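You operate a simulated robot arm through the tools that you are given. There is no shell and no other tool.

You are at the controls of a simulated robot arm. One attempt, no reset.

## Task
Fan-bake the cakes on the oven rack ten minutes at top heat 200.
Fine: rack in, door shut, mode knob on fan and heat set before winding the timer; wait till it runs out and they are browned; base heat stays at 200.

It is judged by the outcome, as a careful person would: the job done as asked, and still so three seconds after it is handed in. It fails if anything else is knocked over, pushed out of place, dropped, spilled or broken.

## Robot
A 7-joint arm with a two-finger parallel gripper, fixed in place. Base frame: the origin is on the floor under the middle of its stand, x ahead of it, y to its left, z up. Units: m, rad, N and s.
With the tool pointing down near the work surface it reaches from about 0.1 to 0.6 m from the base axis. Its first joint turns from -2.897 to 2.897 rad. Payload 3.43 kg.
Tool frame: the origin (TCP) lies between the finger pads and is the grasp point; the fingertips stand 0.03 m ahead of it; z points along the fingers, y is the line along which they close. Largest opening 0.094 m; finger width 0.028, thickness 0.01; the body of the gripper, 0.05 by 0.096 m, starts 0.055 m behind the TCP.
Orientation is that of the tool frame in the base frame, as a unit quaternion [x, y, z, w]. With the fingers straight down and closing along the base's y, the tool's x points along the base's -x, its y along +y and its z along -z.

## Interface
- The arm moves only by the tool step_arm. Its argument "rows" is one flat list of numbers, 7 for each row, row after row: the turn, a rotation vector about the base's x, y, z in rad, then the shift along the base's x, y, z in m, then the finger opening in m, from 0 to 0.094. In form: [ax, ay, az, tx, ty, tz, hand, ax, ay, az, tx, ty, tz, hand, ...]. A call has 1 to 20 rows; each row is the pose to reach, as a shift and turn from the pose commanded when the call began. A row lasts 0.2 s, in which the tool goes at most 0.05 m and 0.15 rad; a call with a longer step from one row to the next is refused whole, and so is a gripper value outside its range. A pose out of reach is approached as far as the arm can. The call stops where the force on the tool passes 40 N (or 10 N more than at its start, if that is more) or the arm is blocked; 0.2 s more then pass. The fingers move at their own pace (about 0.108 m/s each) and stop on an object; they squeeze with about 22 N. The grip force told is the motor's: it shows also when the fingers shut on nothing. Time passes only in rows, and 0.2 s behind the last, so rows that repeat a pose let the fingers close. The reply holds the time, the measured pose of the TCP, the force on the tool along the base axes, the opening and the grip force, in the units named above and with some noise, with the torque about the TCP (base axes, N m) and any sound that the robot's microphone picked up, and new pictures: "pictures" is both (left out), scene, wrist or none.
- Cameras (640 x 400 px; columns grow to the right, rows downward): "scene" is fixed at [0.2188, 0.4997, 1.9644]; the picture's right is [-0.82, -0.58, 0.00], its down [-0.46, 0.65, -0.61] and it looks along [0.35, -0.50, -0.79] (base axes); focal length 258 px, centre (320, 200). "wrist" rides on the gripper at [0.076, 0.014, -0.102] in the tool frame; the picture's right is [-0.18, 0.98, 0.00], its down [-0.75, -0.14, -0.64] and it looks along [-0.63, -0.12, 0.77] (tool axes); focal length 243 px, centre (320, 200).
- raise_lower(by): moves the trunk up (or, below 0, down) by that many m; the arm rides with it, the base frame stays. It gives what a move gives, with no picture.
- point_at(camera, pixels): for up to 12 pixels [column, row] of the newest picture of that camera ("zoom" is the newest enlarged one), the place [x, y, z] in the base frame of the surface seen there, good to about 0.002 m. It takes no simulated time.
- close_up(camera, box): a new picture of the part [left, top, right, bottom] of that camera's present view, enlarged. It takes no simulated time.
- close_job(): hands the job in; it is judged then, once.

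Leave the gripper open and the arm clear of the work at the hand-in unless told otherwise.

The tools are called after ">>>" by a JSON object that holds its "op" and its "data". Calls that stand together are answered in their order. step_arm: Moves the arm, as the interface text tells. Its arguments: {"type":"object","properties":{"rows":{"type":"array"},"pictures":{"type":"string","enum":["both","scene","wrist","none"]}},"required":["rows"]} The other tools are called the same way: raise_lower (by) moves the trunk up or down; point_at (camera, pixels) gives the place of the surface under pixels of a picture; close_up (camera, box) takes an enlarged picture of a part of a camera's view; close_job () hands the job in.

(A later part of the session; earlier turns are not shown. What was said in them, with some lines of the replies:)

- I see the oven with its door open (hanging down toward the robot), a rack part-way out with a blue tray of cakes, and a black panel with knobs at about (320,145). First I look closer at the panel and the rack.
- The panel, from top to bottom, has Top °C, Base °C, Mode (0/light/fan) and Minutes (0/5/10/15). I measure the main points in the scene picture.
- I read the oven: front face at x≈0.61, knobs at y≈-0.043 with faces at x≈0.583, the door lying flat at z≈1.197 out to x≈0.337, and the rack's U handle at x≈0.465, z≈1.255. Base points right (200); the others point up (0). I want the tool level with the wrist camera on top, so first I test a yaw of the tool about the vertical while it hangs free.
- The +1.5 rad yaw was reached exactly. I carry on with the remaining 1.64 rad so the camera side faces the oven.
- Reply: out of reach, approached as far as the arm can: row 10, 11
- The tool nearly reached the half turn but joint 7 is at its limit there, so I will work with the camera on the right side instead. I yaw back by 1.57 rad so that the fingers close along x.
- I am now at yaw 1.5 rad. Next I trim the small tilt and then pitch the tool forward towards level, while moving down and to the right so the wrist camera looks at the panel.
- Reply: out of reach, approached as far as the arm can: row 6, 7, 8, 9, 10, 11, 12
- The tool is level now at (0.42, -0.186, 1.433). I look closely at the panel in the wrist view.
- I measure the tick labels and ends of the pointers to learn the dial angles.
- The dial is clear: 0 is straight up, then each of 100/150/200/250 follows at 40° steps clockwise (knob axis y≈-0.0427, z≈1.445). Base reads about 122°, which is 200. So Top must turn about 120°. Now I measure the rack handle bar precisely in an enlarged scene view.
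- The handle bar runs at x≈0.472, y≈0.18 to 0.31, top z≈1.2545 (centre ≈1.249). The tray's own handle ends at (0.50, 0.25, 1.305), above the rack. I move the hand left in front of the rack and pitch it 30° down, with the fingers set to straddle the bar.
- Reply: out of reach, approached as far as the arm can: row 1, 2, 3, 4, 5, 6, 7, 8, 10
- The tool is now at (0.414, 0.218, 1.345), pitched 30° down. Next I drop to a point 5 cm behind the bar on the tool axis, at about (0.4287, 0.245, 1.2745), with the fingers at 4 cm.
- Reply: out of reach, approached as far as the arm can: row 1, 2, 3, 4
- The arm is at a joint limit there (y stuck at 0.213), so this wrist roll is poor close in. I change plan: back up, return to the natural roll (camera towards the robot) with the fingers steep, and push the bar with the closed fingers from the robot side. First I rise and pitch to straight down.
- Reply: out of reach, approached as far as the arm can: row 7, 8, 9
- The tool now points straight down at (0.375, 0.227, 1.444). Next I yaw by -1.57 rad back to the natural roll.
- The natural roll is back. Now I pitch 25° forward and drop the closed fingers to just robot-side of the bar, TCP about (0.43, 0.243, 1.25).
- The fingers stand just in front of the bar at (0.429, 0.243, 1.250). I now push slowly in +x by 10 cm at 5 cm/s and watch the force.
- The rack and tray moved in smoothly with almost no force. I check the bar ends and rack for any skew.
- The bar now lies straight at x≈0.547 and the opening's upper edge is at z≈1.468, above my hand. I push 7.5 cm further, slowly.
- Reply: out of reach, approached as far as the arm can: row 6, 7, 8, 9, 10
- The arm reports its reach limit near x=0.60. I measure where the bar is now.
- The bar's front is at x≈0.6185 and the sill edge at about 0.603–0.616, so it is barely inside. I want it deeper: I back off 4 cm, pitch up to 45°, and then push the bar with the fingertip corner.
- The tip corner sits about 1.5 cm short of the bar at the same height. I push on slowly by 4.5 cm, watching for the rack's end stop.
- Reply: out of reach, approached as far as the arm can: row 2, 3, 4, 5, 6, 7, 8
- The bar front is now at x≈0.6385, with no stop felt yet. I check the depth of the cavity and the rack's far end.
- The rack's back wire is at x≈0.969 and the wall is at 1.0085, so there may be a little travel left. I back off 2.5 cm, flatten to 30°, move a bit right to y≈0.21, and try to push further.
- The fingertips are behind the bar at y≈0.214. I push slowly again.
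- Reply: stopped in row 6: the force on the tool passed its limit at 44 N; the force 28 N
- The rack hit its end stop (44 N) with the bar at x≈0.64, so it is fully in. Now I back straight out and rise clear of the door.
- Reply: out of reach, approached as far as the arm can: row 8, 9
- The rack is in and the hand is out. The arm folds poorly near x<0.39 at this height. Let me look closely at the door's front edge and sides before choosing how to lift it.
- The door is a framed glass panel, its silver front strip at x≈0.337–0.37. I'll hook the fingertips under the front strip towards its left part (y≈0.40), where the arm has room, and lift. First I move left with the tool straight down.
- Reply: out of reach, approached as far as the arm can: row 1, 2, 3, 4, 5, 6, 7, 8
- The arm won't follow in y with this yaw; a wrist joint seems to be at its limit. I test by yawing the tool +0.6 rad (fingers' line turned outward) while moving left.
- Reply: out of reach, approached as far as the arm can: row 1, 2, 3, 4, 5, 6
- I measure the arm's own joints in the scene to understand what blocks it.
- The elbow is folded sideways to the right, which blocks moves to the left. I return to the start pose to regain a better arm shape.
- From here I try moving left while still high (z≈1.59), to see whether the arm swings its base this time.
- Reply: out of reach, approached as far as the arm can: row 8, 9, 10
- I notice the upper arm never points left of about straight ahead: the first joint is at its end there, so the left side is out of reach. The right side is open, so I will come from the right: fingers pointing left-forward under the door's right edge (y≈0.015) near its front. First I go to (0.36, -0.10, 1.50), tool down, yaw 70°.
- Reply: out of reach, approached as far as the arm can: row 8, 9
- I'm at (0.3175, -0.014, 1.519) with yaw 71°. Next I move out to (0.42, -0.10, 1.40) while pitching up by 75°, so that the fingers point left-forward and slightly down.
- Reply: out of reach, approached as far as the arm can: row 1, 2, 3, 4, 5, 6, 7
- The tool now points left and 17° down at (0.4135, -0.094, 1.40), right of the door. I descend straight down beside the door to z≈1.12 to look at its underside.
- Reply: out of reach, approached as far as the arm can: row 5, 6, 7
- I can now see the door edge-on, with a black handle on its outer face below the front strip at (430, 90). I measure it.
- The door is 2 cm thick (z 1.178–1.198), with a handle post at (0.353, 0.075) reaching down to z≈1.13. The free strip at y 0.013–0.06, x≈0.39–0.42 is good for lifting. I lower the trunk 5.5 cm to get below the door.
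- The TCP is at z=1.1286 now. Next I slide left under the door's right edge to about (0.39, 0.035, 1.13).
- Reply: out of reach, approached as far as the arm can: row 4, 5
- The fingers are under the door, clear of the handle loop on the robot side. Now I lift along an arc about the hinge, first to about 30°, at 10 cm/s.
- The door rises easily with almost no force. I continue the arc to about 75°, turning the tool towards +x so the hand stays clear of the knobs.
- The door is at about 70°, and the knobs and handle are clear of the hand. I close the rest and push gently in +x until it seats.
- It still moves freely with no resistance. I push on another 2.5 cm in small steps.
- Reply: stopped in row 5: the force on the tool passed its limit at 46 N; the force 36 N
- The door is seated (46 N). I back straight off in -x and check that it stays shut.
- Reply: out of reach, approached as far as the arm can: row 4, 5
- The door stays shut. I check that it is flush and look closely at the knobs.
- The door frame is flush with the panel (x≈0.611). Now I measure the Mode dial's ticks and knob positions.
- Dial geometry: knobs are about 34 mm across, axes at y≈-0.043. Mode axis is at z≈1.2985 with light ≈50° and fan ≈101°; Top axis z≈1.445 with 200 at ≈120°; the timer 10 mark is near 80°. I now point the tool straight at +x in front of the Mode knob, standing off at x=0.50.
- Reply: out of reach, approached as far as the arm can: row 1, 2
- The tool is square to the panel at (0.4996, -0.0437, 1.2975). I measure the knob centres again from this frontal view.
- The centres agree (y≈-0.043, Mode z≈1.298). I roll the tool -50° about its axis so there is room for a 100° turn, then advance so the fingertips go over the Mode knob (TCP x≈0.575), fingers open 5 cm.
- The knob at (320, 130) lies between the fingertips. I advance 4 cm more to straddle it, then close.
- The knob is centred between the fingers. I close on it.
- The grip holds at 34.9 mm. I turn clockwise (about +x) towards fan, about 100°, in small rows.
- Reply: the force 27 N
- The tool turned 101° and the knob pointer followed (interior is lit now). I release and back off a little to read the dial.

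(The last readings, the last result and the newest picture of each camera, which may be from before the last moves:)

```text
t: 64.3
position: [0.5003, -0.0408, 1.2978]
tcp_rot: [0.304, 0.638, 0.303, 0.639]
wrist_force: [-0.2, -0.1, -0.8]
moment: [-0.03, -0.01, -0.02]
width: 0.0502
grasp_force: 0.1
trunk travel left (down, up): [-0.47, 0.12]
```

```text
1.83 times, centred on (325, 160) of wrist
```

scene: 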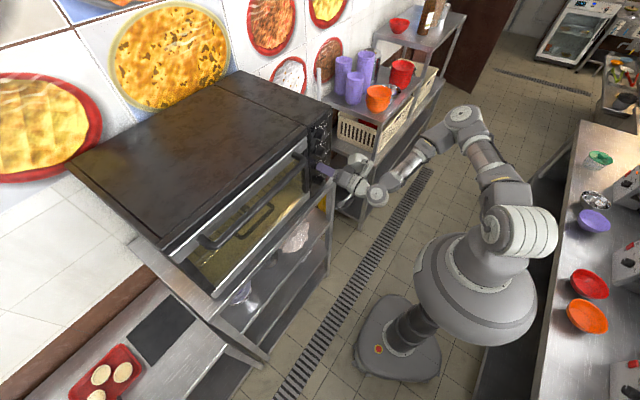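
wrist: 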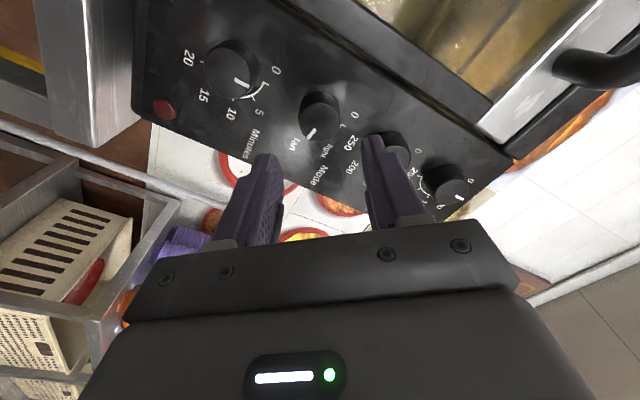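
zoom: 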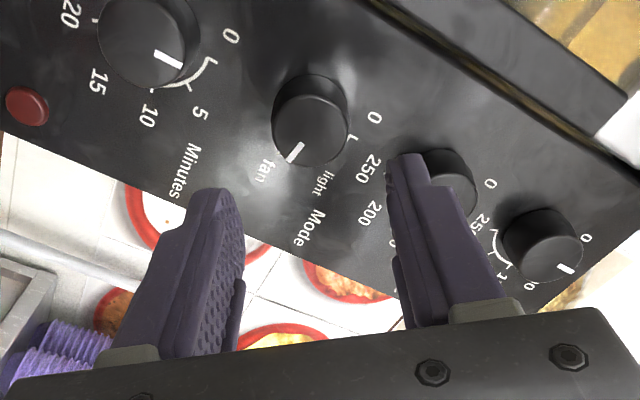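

The Mode pointer now points at "fan". I verify its angle by measurement.

>>> {"op": "close_up", "data": {"camera": "wrist", "box": [280, 80, 380, 160]}}

```text
5.00 times, centred on (330, 120) of wrist
```

zoom: 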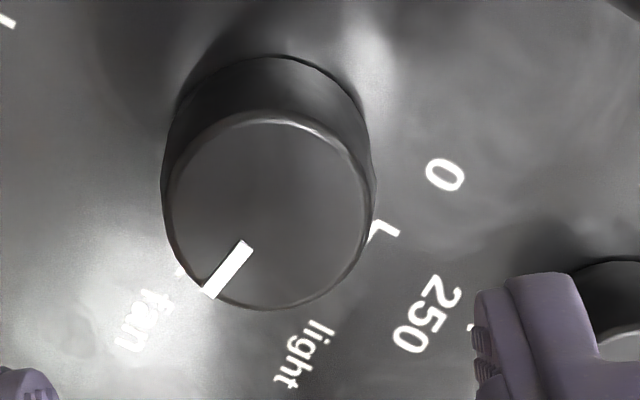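

>>> {"op": "point_at", "data": {"camera": "zoom", "pixels": [[247, 244], [210, 294], [178, 270], [390, 230], [270, 212], [228, 268]]}}

```text
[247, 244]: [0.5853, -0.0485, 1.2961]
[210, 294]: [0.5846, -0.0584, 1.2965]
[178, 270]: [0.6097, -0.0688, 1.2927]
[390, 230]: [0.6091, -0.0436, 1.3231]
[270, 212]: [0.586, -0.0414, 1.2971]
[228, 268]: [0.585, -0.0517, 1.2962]
```

The pointer sits within a few degrees of the fan mark (about 97–100°). Next is the Top knob at z≈1.445: I raise the trunk 10 cm and roll the tool back to about -60°.

>>> {"op": "raise_lower", "data": {"by": 0.1}}

>>> {"op": "step_arm", "data": {"rows": [-0.138, 0, 0, 0, 0, 0, 0.05, -0.276, 0, 0, 0, 0, 0, 0.05, -0.414, 0, 0, 0, 0, 0, 0.05, -0.552, 0, 0, 0, 0, 0, 0.05, -0.69, 0, 0, 0, 0, 0, 0.05, -0.828, 0, 0, 0, 0, 0, 0.05, -0.966, 0, 0, 0, 0, 0.01, 0.05, -1.104, 0, 0, 0, 0, 0.02, 0.05, -1.242, 0, 0, 0, 0, 0.03, 0.05, -1.38, 0, 0, 0, 0, 0.04, 0.05, -1.518, 0, 0, 0, 0, 0.047, 0.05, -1.656, 0, 0, 0, 0, 0.047, 0.05, -1.794, 0, 0, 0, 0, 0.047, 0.05, -1.94, 0, 0, 0, 0, 0.047, 0.05], "pictures": "both"}}

```text
t: 65.7
position: [0.5017, -0.0419, 1.398]
tcp_rot: [0.304, 0.638, 0.303, 0.639]
wrist_force: [-0.7, 0.5, -0.4]
moment: [0.02, 0.02, 0.03]
width: 0.0501
grasp_force: 0.0
trunk travel left (down, up): [-0.57, 0.02]
```

```text
t: 68.7
position: [0.5021, -0.0409, 1.4441]
tcp_rot: [-0.356, 0.611, -0.355, 0.611]
wrist_force: [-0.5, 0.6, 0.3]
moment: [0.02, 0.01, 0.01]
width: 0.0499
grasp_force: 0.1
trunk travel left (down, up): [-0.57, 0.02]
```

scene: 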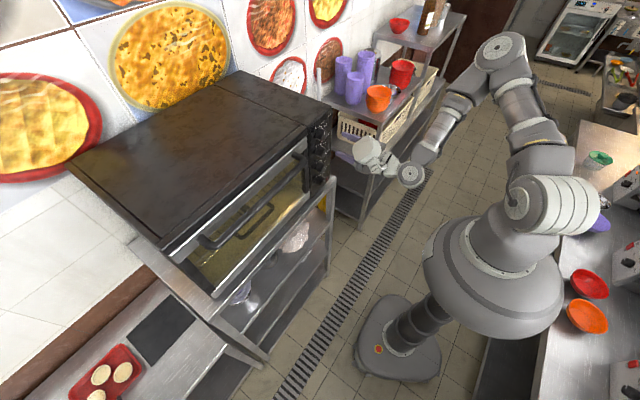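
wrist: 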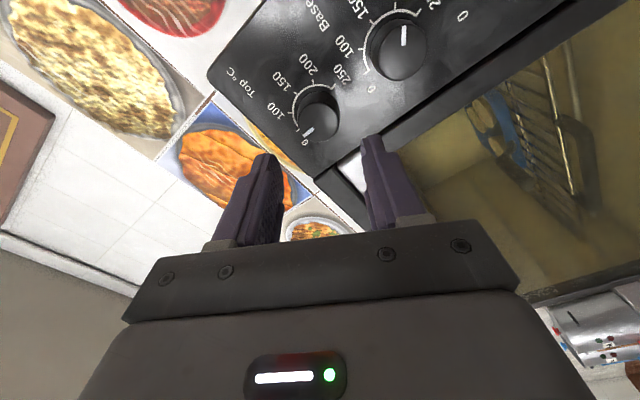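

I'm aligned with the Top knob at (320, 115). I advance 7.4 cm to straddle it.

>>> {"op": "step_arm", "data": {"rows": [0, 0, 0, 0.025, -0.0005, 0.0005, 0.05, 0, 0, 0, 0.045, -0.0005, 0.0005, 0.05, 0, 0, 0, 0.06, -0.0005, 0.0005, 0.05, 0, 0, 0, 0.073, -0.0005, 0.0005, 0.05, 0, 0, 0, 0.073, -0.0005, 0.0005, 0.05], "pictures": "wrist"}}

```text
t: 69.9
position: [0.5731, -0.0424, 1.4447]
tcp_rot: [-0.355, 0.611, -0.355, 0.612]
wrist_force: [1.1, -0.3, -0.1]
moment: [-0.01, 0.0, -0.01]
width: 0.0502
grasp_force: 0.1
trunk travel left (down, up): [-0.57, 0.02]
```

wrist: 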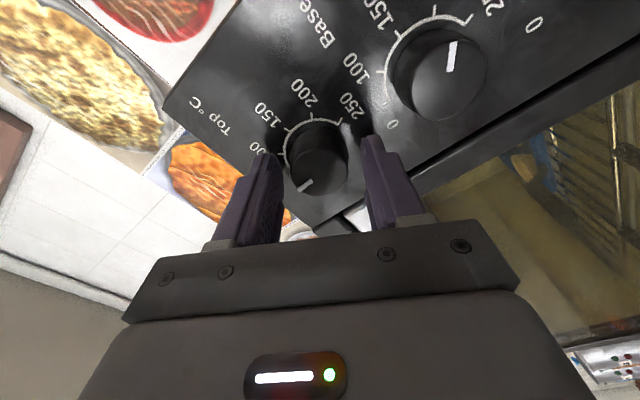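

The knob is centred between the fingers. I close on it and turn clockwise by about 121°.

>>> {"op": "step_arm", "data": {"rows": [0, 0, 0, 0, 0, 0, 0.0, 0, 0, 0, 0, 0, 0, 0.0, 0, 0, 0, 0, 0, 0, 0.0, 0.124, 0, 0, 0, 0, 0, 0.0, 0.248, 0, 0, 0, 0, 0, 0.0, 0.372, 0, 0, 0, 0, 0, 0.0, 0.496, 0, 0, 0, 0, 0, 0.0, 0.62, 0, 0, 0, 0, 0, 0.0, 0.744, 0, 0, 0, 0, 0, 0.0, 0.868, 0, 0, 0, 0, 0, 0.0, 0.992, 0, 0, 0, 0, 0, 0.0, 1.116, 0, 0, 0, 0, 0, 0.0, 1.24, 0, 0, 0, 0, 0, 0.0, 1.364, 0, 0, 0, 0, 0, 0.0, 1.488, 0, 0, 0, 0, 0, 0.0, 1.612, 0, 0, 0, 0, 0, 0.0, 1.736, 0, 0, 0, 0, 0, 0.0, 1.86, 0, 0, 0, 0, 0, 0.0, 1.984, 0, 0, 0, 0, 0, 0.0, 2.108, 0, 0, 0, 0, 0, 0.0], "pictures": "wrist"}}

```text
t: 74.1
position: [0.5736, -0.0418, 1.4449]
tcp_rot: [0.356, 0.61, 0.357, 0.612]
wrist_force: [4.3, 2.9, 13.2]
moment: [-0.01, -0.71, -0.57]
width: 0.0347
grasp_force: 44.2
trunk travel left (down, up): [-0.57, 0.02]
```

wrist: 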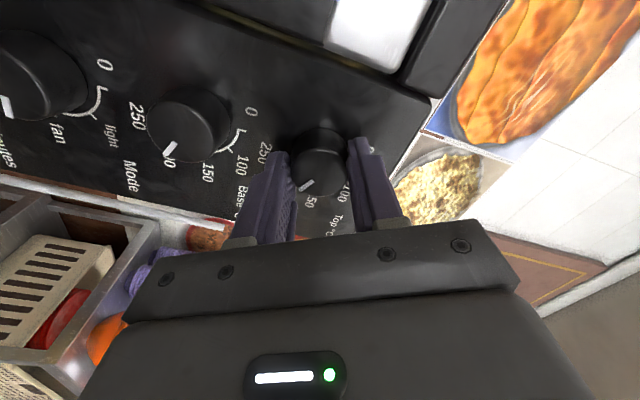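

I turned 120.8° with no slip seen. I release, back off and compare Top with Base.

>>> {"op": "step_arm", "data": {"rows": [0, 0, 0, 0, 0, 0, 0.05, 0, 0, 0, 0, 0, 0, 0.05, 0, 0, 0, -0.03, 0, 0, 0.05, 0, 0, 0, -0.06, 0, 0, 0.05, 0, 0, 0, -0.075, 0, 0, 0.05], "pictures": "wrist"}}

>>> {"op": "close_up", "data": {"camera": "wrist", "box": [120, 40, 380, 190]}}

```text
t: 75.3
position: [0.4956, -0.0434, 1.4439]
tcp_rot: [0.357, 0.61, 0.356, 0.611]
wrist_force: [-0.8, -0.9, -0.1]
moment: [-0.01, 0.01, 0.01]
width: 0.0501
grasp_force: 0.0
trunk travel left (down, up): [-0.57, 0.02]
```

wrist: 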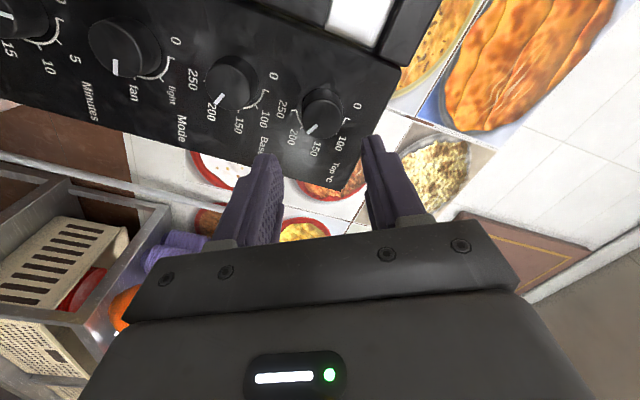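

```text
2.46 times, centred on (250, 115) of wrist
```

zoom: 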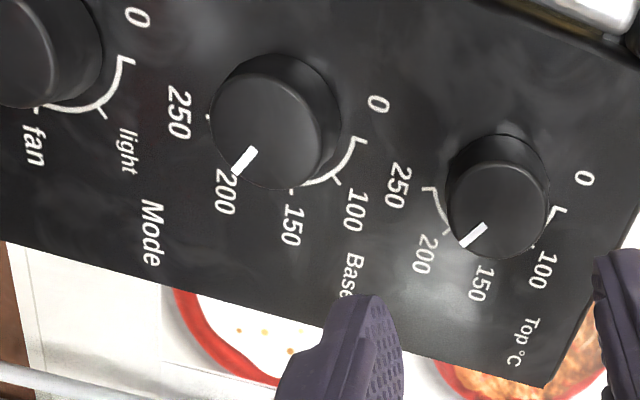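

>>> {"op": "close_up", "data": {"camera": "wrist", "box": [270, 70, 370, 160]}}

>>> {"op": "point_at", "data": {"camera": "zoom", "pixels": [[300, 100], [320, 200]]}}

```text
4.44 times, centred on (320, 115) of wrist
```

zoom: 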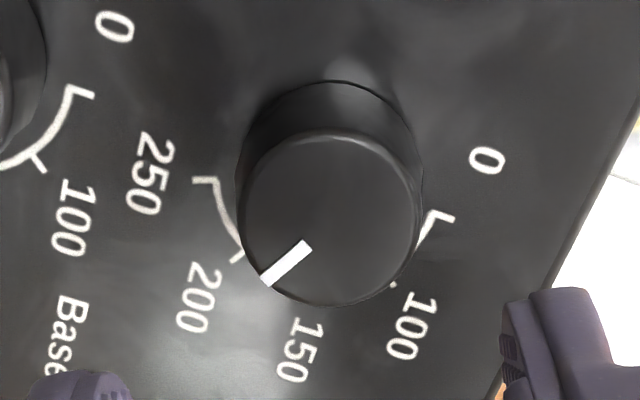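

```text
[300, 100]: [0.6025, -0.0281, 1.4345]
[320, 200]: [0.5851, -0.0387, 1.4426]
```

>>> {"op": "point_at", "data": {"camera": "zoom", "pixels": [[306, 244], [286, 263], [266, 281], [236, 260], [200, 181], [447, 216], [393, 285], [243, 215], [415, 220], [328, 135], [330, 303], [330, 220]]}}

```text
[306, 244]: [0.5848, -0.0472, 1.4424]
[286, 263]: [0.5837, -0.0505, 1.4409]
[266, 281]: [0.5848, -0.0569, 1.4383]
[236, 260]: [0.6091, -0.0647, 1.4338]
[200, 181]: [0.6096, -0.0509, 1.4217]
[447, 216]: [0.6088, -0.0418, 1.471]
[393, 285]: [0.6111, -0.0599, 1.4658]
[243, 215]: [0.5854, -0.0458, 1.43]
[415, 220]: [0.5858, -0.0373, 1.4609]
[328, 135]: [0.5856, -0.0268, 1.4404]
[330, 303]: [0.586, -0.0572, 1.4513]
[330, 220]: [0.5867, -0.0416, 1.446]
```

From the ticks I fit the dial: the Top pointer sits at about 119°, right on 200 (120°). Now to the timer: I lower the trunk 22 cm and roll the tool to about -40°.

>>> {"op": "raise_lower", "data": {"by": -0.2195}}

>>> {"op": "step_arm", "data": {"rows": [-0.135, 0, 0, 0, 0, 0, 0.05, -0.27, 0, 0, 0, 0, 0, 0.05, -0.405, 0, 0, 0, 0, 0, 0.05, -0.54, 0, 0, 0, 0, 0, 0.05, -0.675, 0, 0, 0, 0, 0, 0.05, -0.81, 0, 0, 0, 0, 0, 0.05, -0.945, 0, 0, 0, 0, 0, 0.05, -1.054, 0, 0, 0, 0, 0, 0.05], "pictures": "wrist"}}

```text
t: 77.6
position: [0.4984, -0.043, 1.2244]
tcp_rot: [0.356, 0.611, 0.356, 0.611]
wrist_force: [0.7, 0.2, 0.1]
moment: [-0.01, 0.02, 0.0]
width: 0.0499
grasp_force: 0.3
trunk travel left (down, up): [-0.351, 0.239]
```

```text
t: 79.4
position: [0.4976, -0.0441, 1.2238]
tcp_rot: [0.001, 0.707, -0.001, 0.707]
wrist_force: [0.4, -0.4, -0.5]
moment: [-0.01, 0.01, 0.0]
width: 0.0499
grasp_force: 0.1
trunk travel left (down, up): [-0.351, 0.239]
```

wrist: 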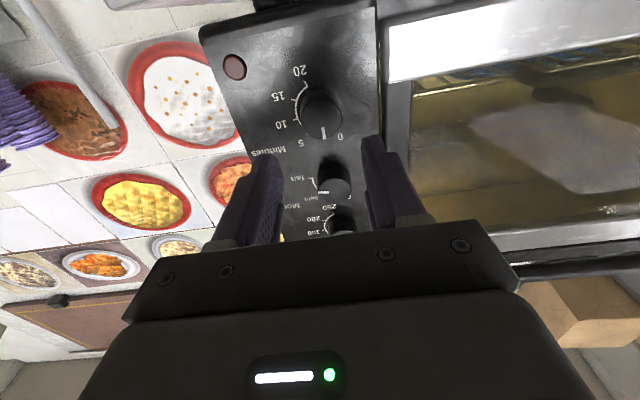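

Roll is at zero now and the timer dial is fully in view. I enlarge it to measure its ticks.

>>> {"op": "close_up", "data": {"camera": "wrist", "box": [260, 60, 370, 160]}}

>>> {"op": "close_up", "data": {"camera": "wrist", "box": [290, 140, 370, 220]}}

```text
4.00 times, centred on (315, 110) of wrist
```

zoom: 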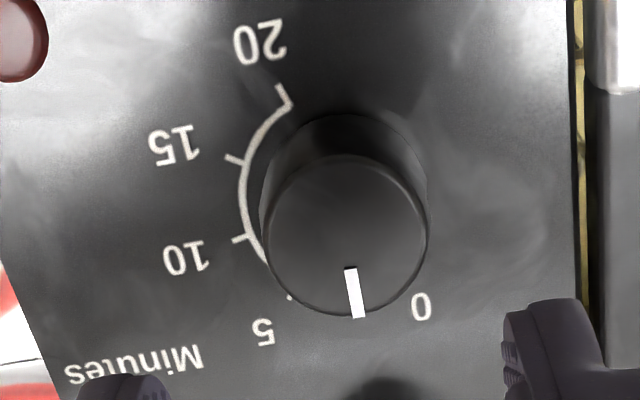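

```text
5.00 times, centred on (330, 180) of wrist
```

zoom: 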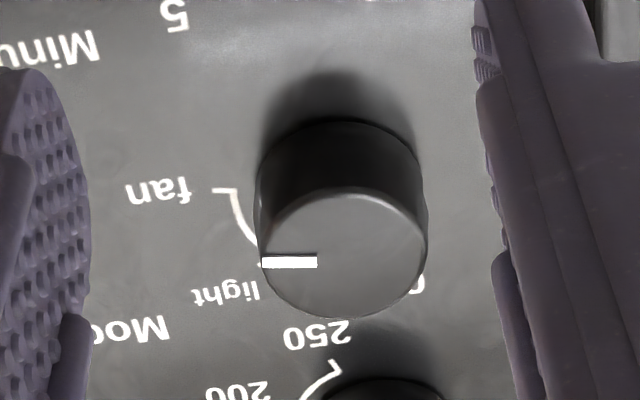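

The timer ticks fit 5/10/15/20 at 40°/80°/120°/160°, and Mode reads about 100° (fan). Mode, Top and Base are set, rack in, door shut. Now I roll to -40°, and advance over the timer knob.

>>> {"op": "step_arm", "data": {"rows": [-0.14, 0, 0, 0, 0, 0, 0.05, -0.28, 0, 0, 0, 0, 0, 0.05, -0.42, 0, 0, 0, 0, 0, 0.05, -0.56, 0, 0, 0, 0, 0, 0.05, -0.7, 0, 0, 0, 0.0005, 0.0005, 0.05, -0.7, 0, 0, 0.025, 0.0005, 0.0005, 0.05, -0.7, 0, 0, 0.045, 0.0005, 0.0005, 0.05, -0.7, 0, 0, 0.062, 0.0005, 0.0005, 0.05, -0.7, 0, 0, 0.076, 0.0005, 0.0005, 0.05, -0.7, 0, 0, 0.076, 0.0005, 0.0005, 0.05], "pictures": "both"}}

```text
t: 81.6
position: [0.5739, -0.0445, 1.2244]
tcp_rot: [-0.242, 0.664, -0.242, 0.665]
wrist_force: [0.3, 0.1, -0.7]
moment: [-0.02, 0.02, 0.01]
width: 0.0498
grasp_force: 0.0
trunk travel left (down, up): [-0.351, 0.239]
```

scene: 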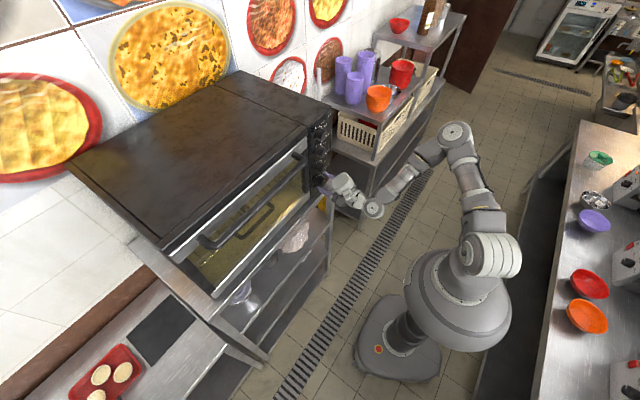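
wrist: 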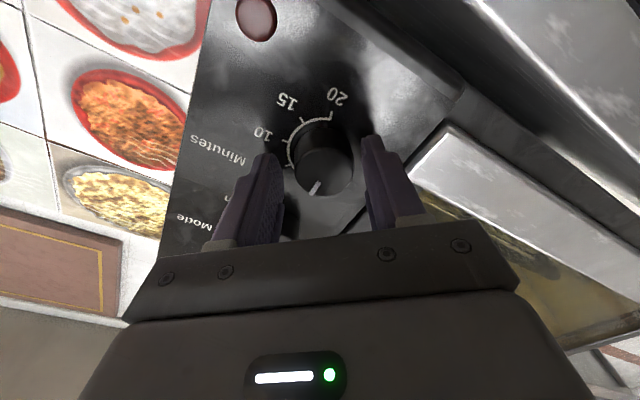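

The timer knob is centred. In one call I close, turn clockwise 81°, release and back off.

>>> {"op": "step_arm", "data": {"rows": [0, 0, 0, 0, 0, 0, 0.0, 0, 0, 0, 0, 0, 0, 0.0, 0, 0, 0, 0, 0, 0, 0.0, 0.118, 0, 0, 0, 0, 0, 0.0, 0.236, 0, 0, 0, 0, 0, 0.0, 0.354, 0, 0, 0, 0, 0, 0.0, 0.472, 0, 0, 0, 0, 0, 0.0, 0.59, 0, 0, 0, 0, 0, 0.0, 0.708, 0, 0, 0, 0, 0, 0.0, 0.826, 0, 0, 0, 0, 0, 0.0, 0.944, 0, 0, 0, 0, 0, 0.0, 1.062, 0, 0, 0, 0, 0, 0.0, 1.18, 0, 0, 0, 0, 0, 0.0, 1.298, 0, 0, 0, 0, 0, 0.0, 1.414, 0, 0, 0, 0, 0, 0.0, 1.414, 0, 0, 0, 0, 0, 0.0, 1.414, 0, 0, 0, 0, 0, 0.05, 1.414, 0, 0, 0, 0, 0, 0.05, 1.414, 0, 0, -0.03, 0, 0, 0.05, 1.414, 0, 0, -0.06, 0, 0, 0.05], "pictures": "both"}}

>>> {"op": "close_up", "data": {"camera": "wrist", "box": [240, 60, 400, 180]}}

```text
t: 85.8
position: [0.5141, -0.0424, 1.2235]
tcp_rot: [0.248, 0.661, 0.246, 0.664]
wrist_force: [0.0, 0.4, -0.2]
moment: [0.0, 0.05, 0.03]
width: 0.05
grasp_force: 0.1
trunk travel left (down, up): [-0.351, 0.239]
```

scene: 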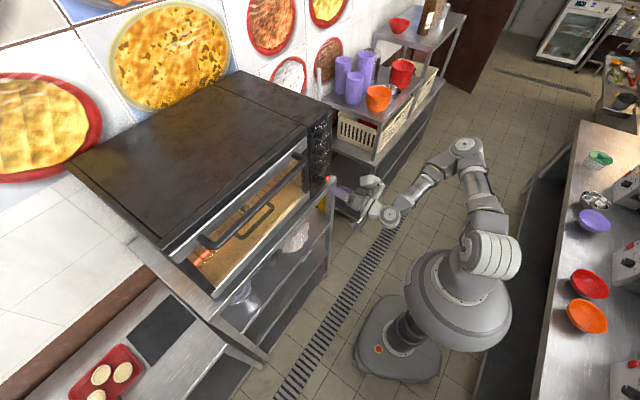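
wrist: 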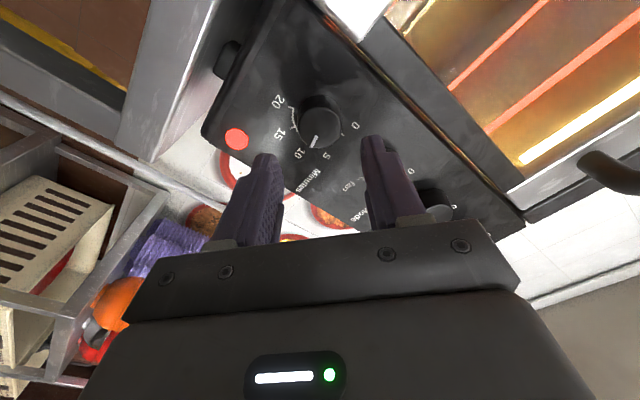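

```text
3.33 times, centred on (320, 120) of wrist
```

zoom: 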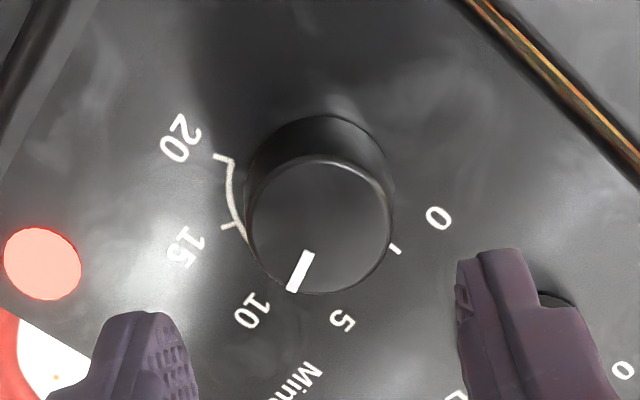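

The oven is running: the elements glow, the red lamp is lit, and the timer reads about 10. I back the arm off further and wait 4 s to see how fast the timer runs.

>>> {"op": "step_arm", "data": {"rows": [0, 0, 0, -0.02, 0, 0, 0.06, 0, 0, 0, -0.02, 0, 0, 0.06, 0, 0, 0, -0.02, 0, 0, 0.06, 0, 0, 0, -0.02, 0, 0, 0.06, 0, 0, 0, -0.02, 0, 0, 0.06, 0, 0, 0, -0.02, 0, 0, 0.06, 0, 0, 0, -0.02, 0, 0, 0.06, 0, 0, 0, -0.02, 0, 0, 0.06, 0, 0, 0, -0.02, 0, 0, 0.06, 0, 0, 0, -0.02, 0, 0, 0.06, 0, 0, 0, -0.02, 0, 0, 0.06, 0, 0, 0, -0.02, 0, 0, 0.06, 0, 0, 0, -0.02, 0, 0, 0.06, 0, 0, 0, -0.02, 0, 0, 0.06, 0, 0, 0, -0.02, 0, 0, 0.06, 0, 0, 0, -0.02, 0, 0, 0.06, 0, 0, 0, -0.02, 0, 0, 0.06, 0, 0, 0, -0.02, 0, 0, 0.06, 0, 0, 0, -0.02, 0, 0, 0.06, 0, 0, 0, -0.02, 0, 0, 0.06], "pictures": "wrist"}}

>>> {"op": "close_up", "data": {"camera": "wrist", "box": [240, 60, 400, 180]}}

```text
t: 90.0
position: [0.4923, -0.0415, 1.2235]
tcp_rot: [0.249, 0.662, 0.246, 0.663]
wrist_force: [0.1, -0.7, -0.1]
moment: [0.04, 0.03, 0.01]
width: 0.0601
grasp_force: 0.1
trunk travel left (down, up): [-0.351, 0.239]
```

wrist: 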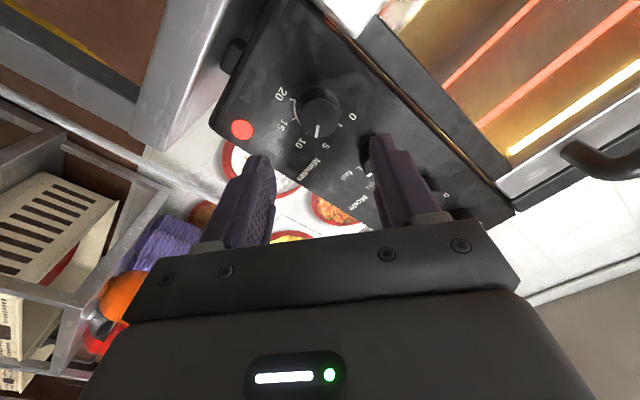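

```text
3.33 times, centred on (320, 120) of wrist
```

zoom: 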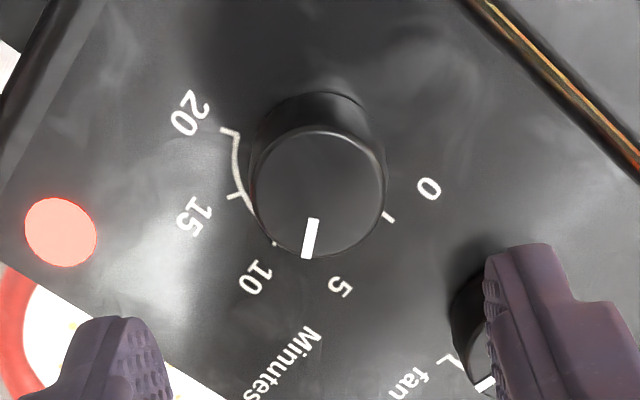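

The timer is running down at roughly 3–4° per second (about 68° left now), so ten minutes pass in under half a minute. I keep waiting.

>>> {"op": "step_arm", "data": {"rows": [0, 0, 0, 0, 0, 0, 0.06, 0, 0, 0, 0, 0, 0, 0.06, 0, 0, 0, 0, 0, 0, 0.06, 0, 0, 0, 0, 0, 0, 0.06, 0, 0, 0, 0, 0, 0, 0.06, 0, 0, 0, 0, 0, 0, 0.06, 0, 0, 0, 0, 0, 0, 0.06, 0, 0, 0, 0, 0, 0, 0.06, 0, 0, 0, 0, 0, 0, 0.06, 0, 0, 0, 0, 0, 0, 0.06, 0, 0, 0, 0, 0, 0, 0.06, 0, 0, 0, 0, 0, 0, 0.06, 0, 0, 0, 0, 0, 0, 0.06, 0, 0, 0, 0, 0, 0, 0.06, 0, 0, 0, 0, 0, 0, 0.06, 0, 0, 0, 0, 0, 0, 0.06, 0, 0, 0, 0, 0, 0, 0.06, 0, 0, 0, 0, 0, 0, 0.06, 0, 0, 0, 0, 0, 0, 0.06, 0, 0, 0, 0, 0, 0, 0.06], "pictures": "wrist"}}

>>> {"op": "close_up", "data": {"camera": "wrist", "box": [240, 60, 400, 180]}}

```text
t: 94.2
position: [0.4931, -0.0419, 1.2235]
tcp_rot: [0.248, 0.662, 0.248, 0.663]
wrist_force: [0.6, 0.1, -1.1]
moment: [0.02, -0.01, 0.0]
width: 0.0599
grasp_force: 0.0
trunk travel left (down, up): [-0.351, 0.239]
```

wrist: 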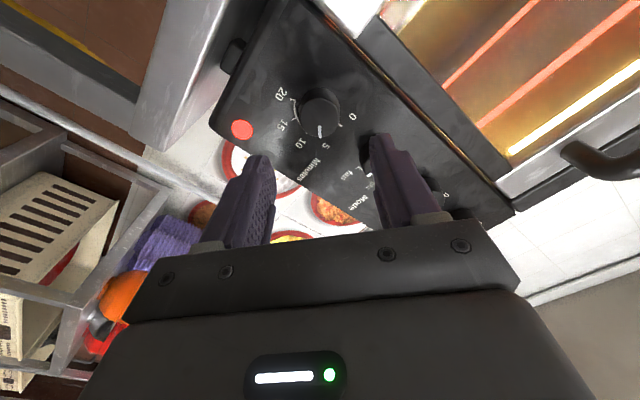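

```text
3.33 times, centred on (320, 120) of wrist
```

zoom: 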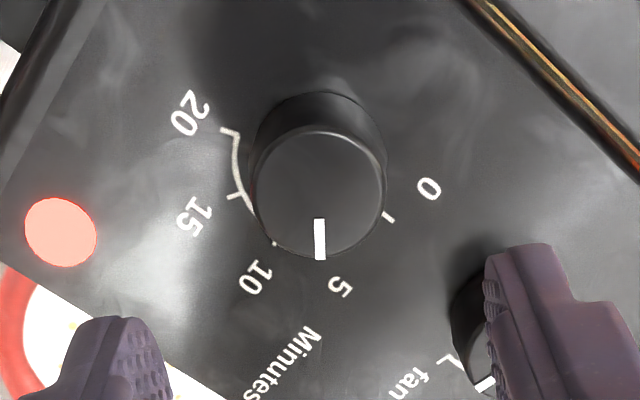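

The pointer is near 5–6 minutes. I keep waiting without moving.

>>> {"op": "step_arm", "data": {"rows": [0, 0, 0, 0, 0, 0, 0.06, 0, 0, 0, 0, 0, 0, 0.06, 0, 0, 0, 0, 0, 0, 0.06, 0, 0, 0, 0, 0, 0, 0.06, 0, 0, 0, 0, 0, 0, 0.06, 0, 0, 0, 0, 0, 0, 0.06, 0, 0, 0, 0, 0, 0, 0.06, 0, 0, 0, 0, 0, 0, 0.06, 0, 0, 0, 0, 0, 0, 0.06, 0, 0, 0, 0, 0, 0, 0.06, 0, 0, 0, 0, 0, 0, 0.06, 0, 0, 0, 0, 0, 0, 0.06, 0, 0, 0, 0, 0, 0, 0.06, 0, 0, 0, 0, 0, 0, 0.06, 0, 0, 0, 0, 0, 0, 0.06, 0, 0, 0, 0, 0, 0, 0.06, 0, 0, 0, 0, 0, 0, 0.06, 0, 0, 0, 0, 0, 0, 0.06, 0, 0, 0, 0, 0, 0, 0.06, 0, 0, 0, 0, 0, 0, 0.06], "pictures": "none"}}

>>> {"op": "step_arm", "data": {"rows": [0, 0, 0, 0, 0, 0, 0.06, 0, 0, 0, 0, 0, 0, 0.06, 0, 0, 0, 0, 0, 0, 0.06, 0, 0, 0, 0, 0, 0, 0.06, 0, 0, 0, 0, 0, 0, 0.06, 0, 0, 0, 0, 0, 0, 0.06, 0, 0, 0, 0, 0, 0, 0.06, 0, 0, 0, 0, 0, 0, 0.06, 0, 0, 0, 0, 0, 0, 0.06, 0, 0, 0, 0, 0, 0, 0.06, 0, 0, 0, 0, 0, 0, 0.06, 0, 0, 0, 0, 0, 0, 0.06, 0, 0, 0, 0, 0, 0, 0.06, 0, 0, 0, 0, 0, 0, 0.06, 0, 0, 0, 0, 0, 0, 0.06, 0, 0, 0, 0, 0, 0, 0.06, 0, 0, 0, 0, 0, 0, 0.06, 0, 0, 0, 0, 0, 0, 0.06, 0, 0, 0, 0, 0, 0, 0.06, 0, 0, 0, 0, 0, 0, 0.06], "pictures": "both"}}

>>> {"op": "close_up", "data": {"camera": "wrist", "box": [240, 60, 400, 180]}}

```text
t: 98.4
position: [0.4941, -0.0417, 1.2243]
tcp_rot: [0.249, 0.662, 0.247, 0.663]
wrist_force: [0.2, -0.3, 0.1]
moment: [0.01, 0.03, 0.02]
width: 0.0603
grasp_force: 0.1
trunk travel left (down, up): [-0.351, 0.239]
```

```text
t: 102.6
position: [0.4935, -0.0422, 1.2237]
tcp_rot: [0.248, 0.662, 0.247, 0.663]
wrist_force: [0.0, 0.6, 0.1]
moment: [-0.02, 0.01, 0.01]
width: 0.0599
grasp_force: 0.1
trunk travel left (down, up): [-0.351, 0.239]
```

scene: 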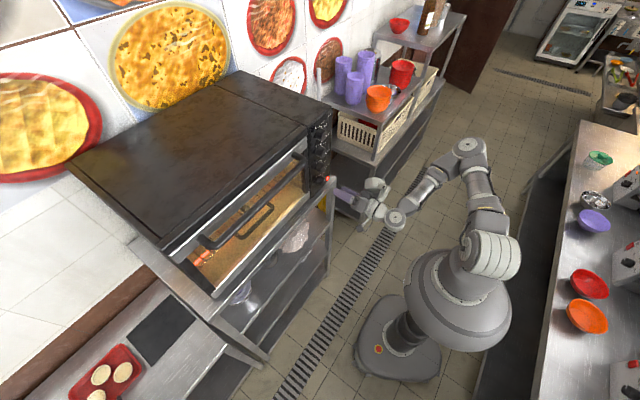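
wrist: 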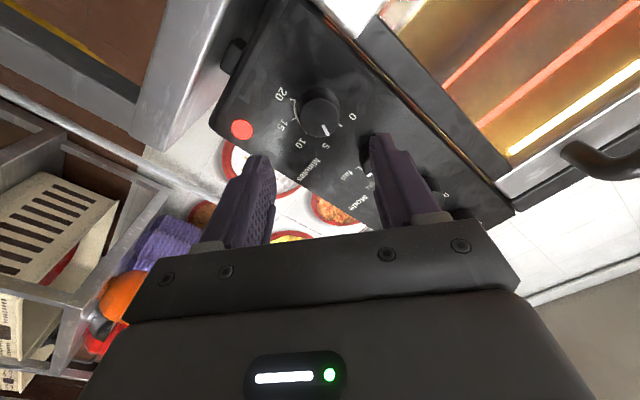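

```text
3.33 times, centred on (320, 120) of wrist
```

zoom: 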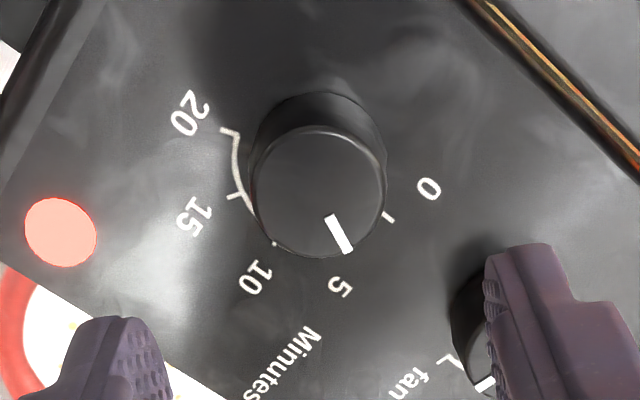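

About 3 minutes remain on the dial. I wait two more stretches.

>>> {"op": "step_arm", "data": {"rows": [0, 0, 0, 0, 0, 0, 0.06, 0, 0, 0, 0, 0, 0, 0.06, 0, 0, 0, 0, 0, 0, 0.06, 0, 0, 0, 0, 0, 0, 0.06, 0, 0, 0, 0, 0, 0, 0.06, 0, 0, 0, 0, 0, 0, 0.06, 0, 0, 0, 0, 0, 0, 0.06, 0, 0, 0, 0, 0, 0, 0.06, 0, 0, 0, 0, 0, 0, 0.06, 0, 0, 0, 0, 0, 0, 0.06, 0, 0, 0, 0, 0, 0, 0.06, 0, 0, 0, 0, 0, 0, 0.06, 0, 0, 0, 0, 0, 0, 0.06, 0, 0, 0, 0, 0, 0, 0.06, 0, 0, 0, 0, 0, 0, 0.06, 0, 0, 0, 0, 0, 0, 0.06, 0, 0, 0, 0, 0, 0, 0.06, 0, 0, 0, 0, 0, 0, 0.06, 0, 0, 0, 0, 0, 0, 0.06, 0, 0, 0, 0, 0, 0, 0.06], "pictures": "none"}}

>>> {"op": "step_arm", "data": {"rows": [0, 0, 0, 0, 0, 0, 0.06, 0, 0, 0, 0, 0, 0, 0.06, 0, 0, 0, 0, 0, 0, 0.06, 0, 0, 0, 0, 0, 0, 0.06, 0, 0, 0, 0, 0, 0, 0.06, 0, 0, 0, 0, 0, 0, 0.06, 0, 0, 0, 0, 0, 0, 0.06, 0, 0, 0, 0, 0, 0, 0.06, 0, 0, 0, 0, 0, 0, 0.06, 0, 0, 0, 0, 0, 0, 0.06, 0, 0, 0, 0, 0, 0, 0.06, 0, 0, 0, 0, 0, 0, 0.06, 0, 0, 0, 0, 0, 0, 0.06, 0, 0, 0, 0, 0, 0, 0.06, 0, 0, 0, 0, 0, 0, 0.06, 0, 0, 0, 0, 0, 0, 0.06, 0, 0, 0, 0, 0, 0, 0.06, 0, 0, 0, 0, 0, 0, 0.06, 0, 0, 0, 0, 0, 0, 0.06, 0, 0, 0, 0, 0, 0, 0.06], "pictures": "both"}}

>>> {"op": "close_up", "data": {"camera": "wrist", "box": [240, 60, 400, 180]}}

```text
t: 106.8
position: [0.4929, -0.0416, 1.2241]
tcp_rot: [0.249, 0.662, 0.246, 0.663]
wrist_force: [0.0, -0.1, -0.7]
moment: [0.02, 0.0, 0.02]
width: 0.0601
grasp_force: 0.1
trunk travel left (down, up): [-0.351, 0.239]
```

```text
t: 111.0
position: [0.4937, -0.042, 1.2244]
tcp_rot: [0.249, 0.662, 0.246, 0.663]
wrist_force: [0.8, 0.0, 0.3]
moment: [-0.01, 0.0, -0.05]
width: 0.06
grasp_force: 0.1
trunk travel left (down, up): [-0.351, 0.239]
```

scene: 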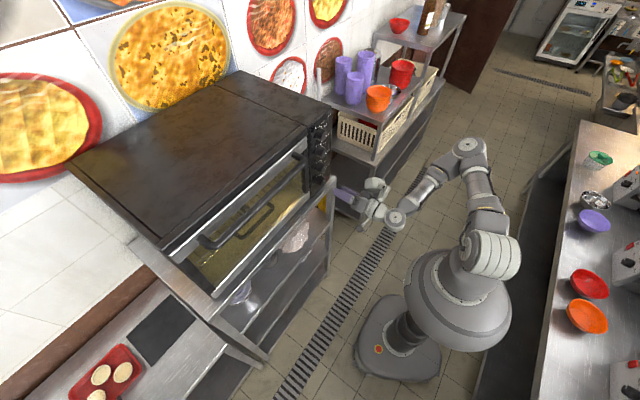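
wrist: 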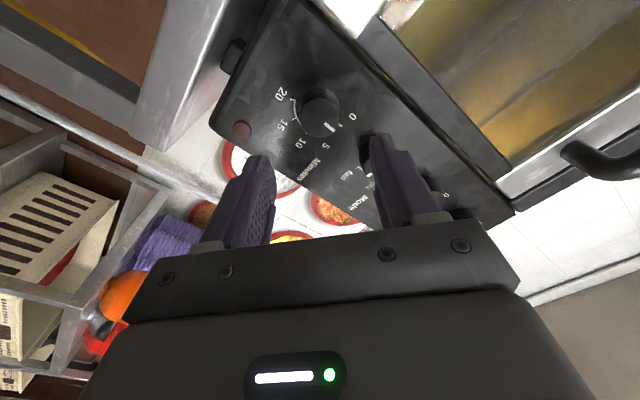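

```text
3.33 times, centred on (320, 120) of wrist
```

zoom: 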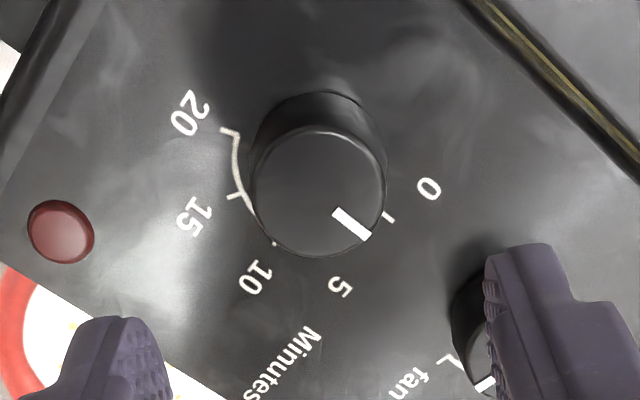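

The timer has run out: lamp and elements are off and the pointer is back at 0. Now I look through the glass to check the cakes. I raise the trunk 15 cm and roll the tool level, away from the panel.

>>> {"op": "raise_lower", "data": {"by": 0.15}}

>>> {"op": "step_arm", "data": {"rows": [-0.144, 0, 0, -0.01, 0, 0, 0.06, -0.288, 0, 0, -0.02, 0, 0, 0.06, -0.432, 0, 0, -0.025, 0, 0, 0.06, -0.576, 0, 0, -0.03, 0, 0, 0.06, -0.717, 0, 0, -0.03, 0, 0, 0.06], "pictures": "none"}}

>>> {"op": "step_arm", "data": {"rows": [-0.025, 0.081, 0.098, 0, 0.005, 0.005, 0.06, -0.05, 0.162, 0.196, 0, 0.01, 0.01, 0.06, -0.075, 0.242, 0.294, 0, 0.015, 0.015, 0.06, -0.1, 0.323, 0.392, 0, 0.02, 0.02, 0.06, -0.125, 0.404, 0.489, 0, 0.025, 0.025, 0.06, -0.15, 0.4847, 0.5873, 0, 0.03, 0.03, 0.06], "pictures": "both"}}

```text
t: 112.8
position: [0.4931, -0.0435, 1.3741]
tcp_rot: [0.248, 0.662, 0.247, 0.662]
wrist_force: [0.2, 0.1, 0.7]
moment: [-0.01, 0.03, 0.04]
width: 0.0604
grasp_force: 0.0
trunk travel left (down, up): [-0.501, 0.089]
```

```text
t: 114.0
position: [0.4756, -0.0437, 1.3686]
tcp_rot: [-0.001, 0.706, -0.002, 0.708]
wrist_force: [0.4, 0.1, 0.2]
moment: [-0.02, 0.0, -0.04]
width: 0.0601
grasp_force: 0.2
out of reach, approached as far as the arm can: row 2, 3, 4, 5
trunk travel left (down, up): [-0.501, 0.089]
```

```text
t: 115.4
position: [0.4759, -0.0157, 1.397]
tcp_rot: [-0.255, 0.821, 0.15, 0.488]
wrist_force: [-0.2, -0.1, 0.0]
moment: [0.01, -0.01, 0.02]
width: 0.0601
grasp_force: 0.0
out of reach, approached as far as the arm can: row 1, 2
trunk travel left (down, up): [-0.501, 0.089]
```

scene: 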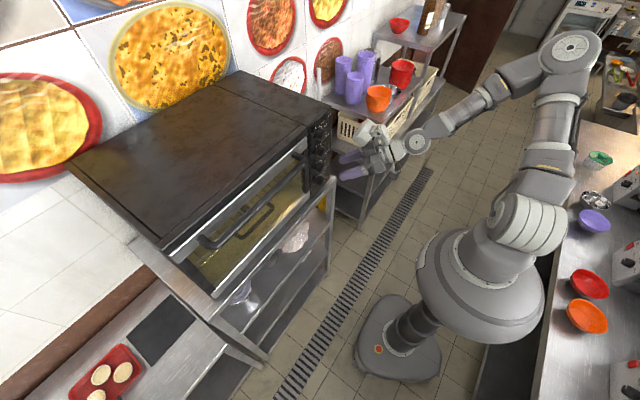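
wrist: 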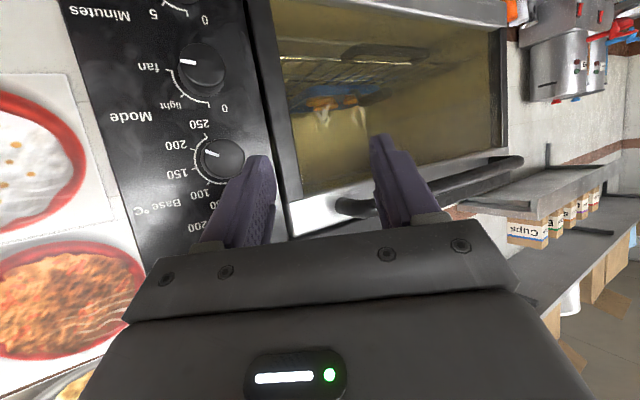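

I can see the tray through the glass near (335, 105). I enlarge that, and the knobs.

>>> {"op": "close_up", "data": {"camera": "wrist", "box": [280, 40, 440, 150]}}

>>> {"op": "close_up", "data": {"camera": "wrist", "box": [110, 0, 290, 220]}}

>>> {"op": "close_up", "data": {"camera": "scene", "box": [170, 140, 350, 290]}}

```text
3.64 times, centred on (360, 95) of wrist
```

zoom: 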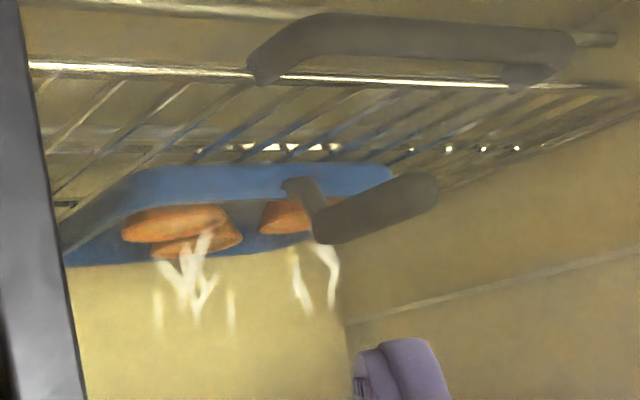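

```text
1.82 times, centred on (200, 110) of wrist
```

zoom: 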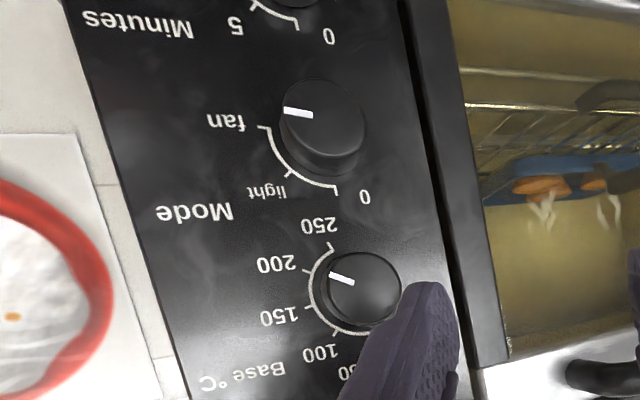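

```text
2.67 times, centred on (260, 215) of scene
```

zoom: 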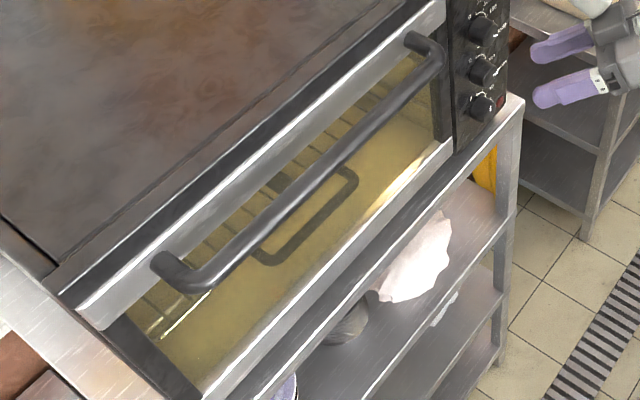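

The cakes are browned and steaming, Mode is on fan, Base is still on 200 and the door is shut. I finally move the arm clear with the gripper open.

>>> {"op": "step_arm", "data": {"rows": [0, 0, 0, -0.02, -0.02, 0.02, 0.08, 0, 0, 0, -0.04, -0.045, 0.04, 0.094, 0, 0, 0, -0.05, -0.07, 0.06, 0.094, 0, 0, 0, -0.055, -0.1, 0.08, 0.094, 0, 0, 0, -0.055, -0.12, 0.1, 0.094, 0, 0, 0, -0.055, -0.12, 0.1, 0.094], "pictures": "both"}}

```text
t: 116.8
position: [0.4196, -0.1369, 1.4989]
tcp_rot: [-0.254, 0.821, 0.149, 0.489]
wrist_force: [0.8, 0.2, 0.8]
moment: [-0.02, -0.02, 0.01]
width: 0.0938
grasp_force: 0.1
trunk travel left (down, up): [-0.501, 0.089]
```

scene: 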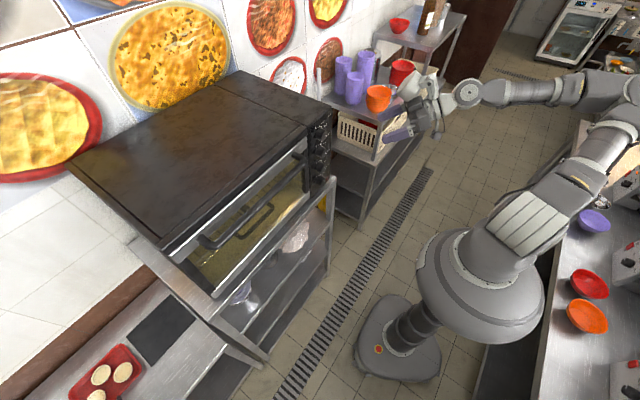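
wrist: 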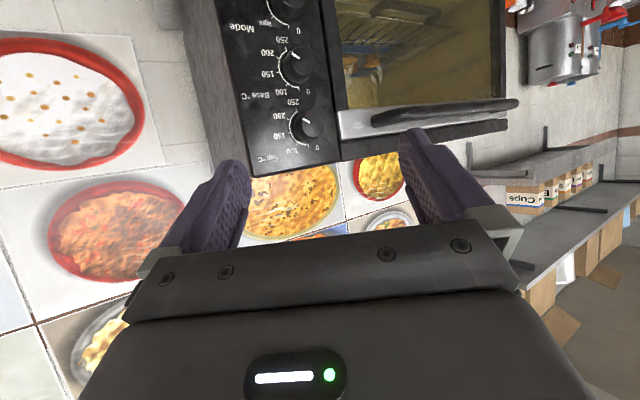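

The arm is clear at (0.42, -0.137, 1.50). One last look at the Top and Base knobs.

>>> {"op": "close_up", "data": {"camera": "wrist", "box": [240, 0, 350, 170]}}

```text
2.35 times, centred on (295, 85) of wrist
```

zoom: 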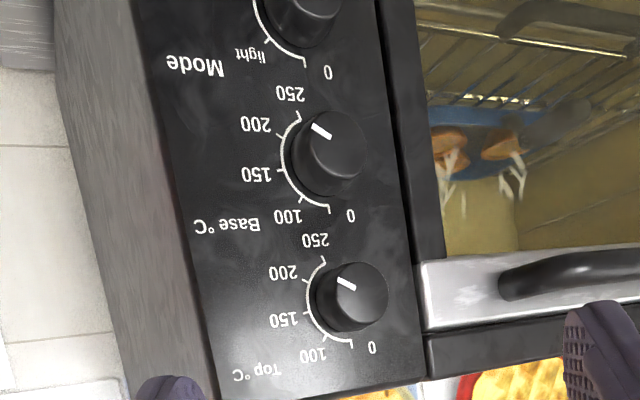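

Top and Base both point at 200, Mode is on fan, the timer has run out, the cakes are browned, the rack is in and the door is shut. The gripper is open and the arm is clear, so I hand in the job.

>>> {"op": "close_job", "data": {}}

```text
The job is handed in.
```

The cakes are fan-baked. I set the timer to about ten minutes at top heat 200, and it has run out. Through the door glass the cakes look browned and are steaming.

- **Order:** I pushed the rack in to its stop and shut the door. Then I turned the mode knob to fan, set top heat to 200, and wound the timer last.
- **Readings:** The top knob pointed at 200 within a degree or two, and the mode knob was on the fan mark. I never touched the base knob, and it still reads 200.
- **Timer:** I turned the knob 81°, and the 10 mark is at 80°. The heating elements and red lamp came on, then went off when the pointer reached 0.
- **Finish:** The door is shut, nothing was knocked or spilled that I could see, and the arm is clear with the gripper open.
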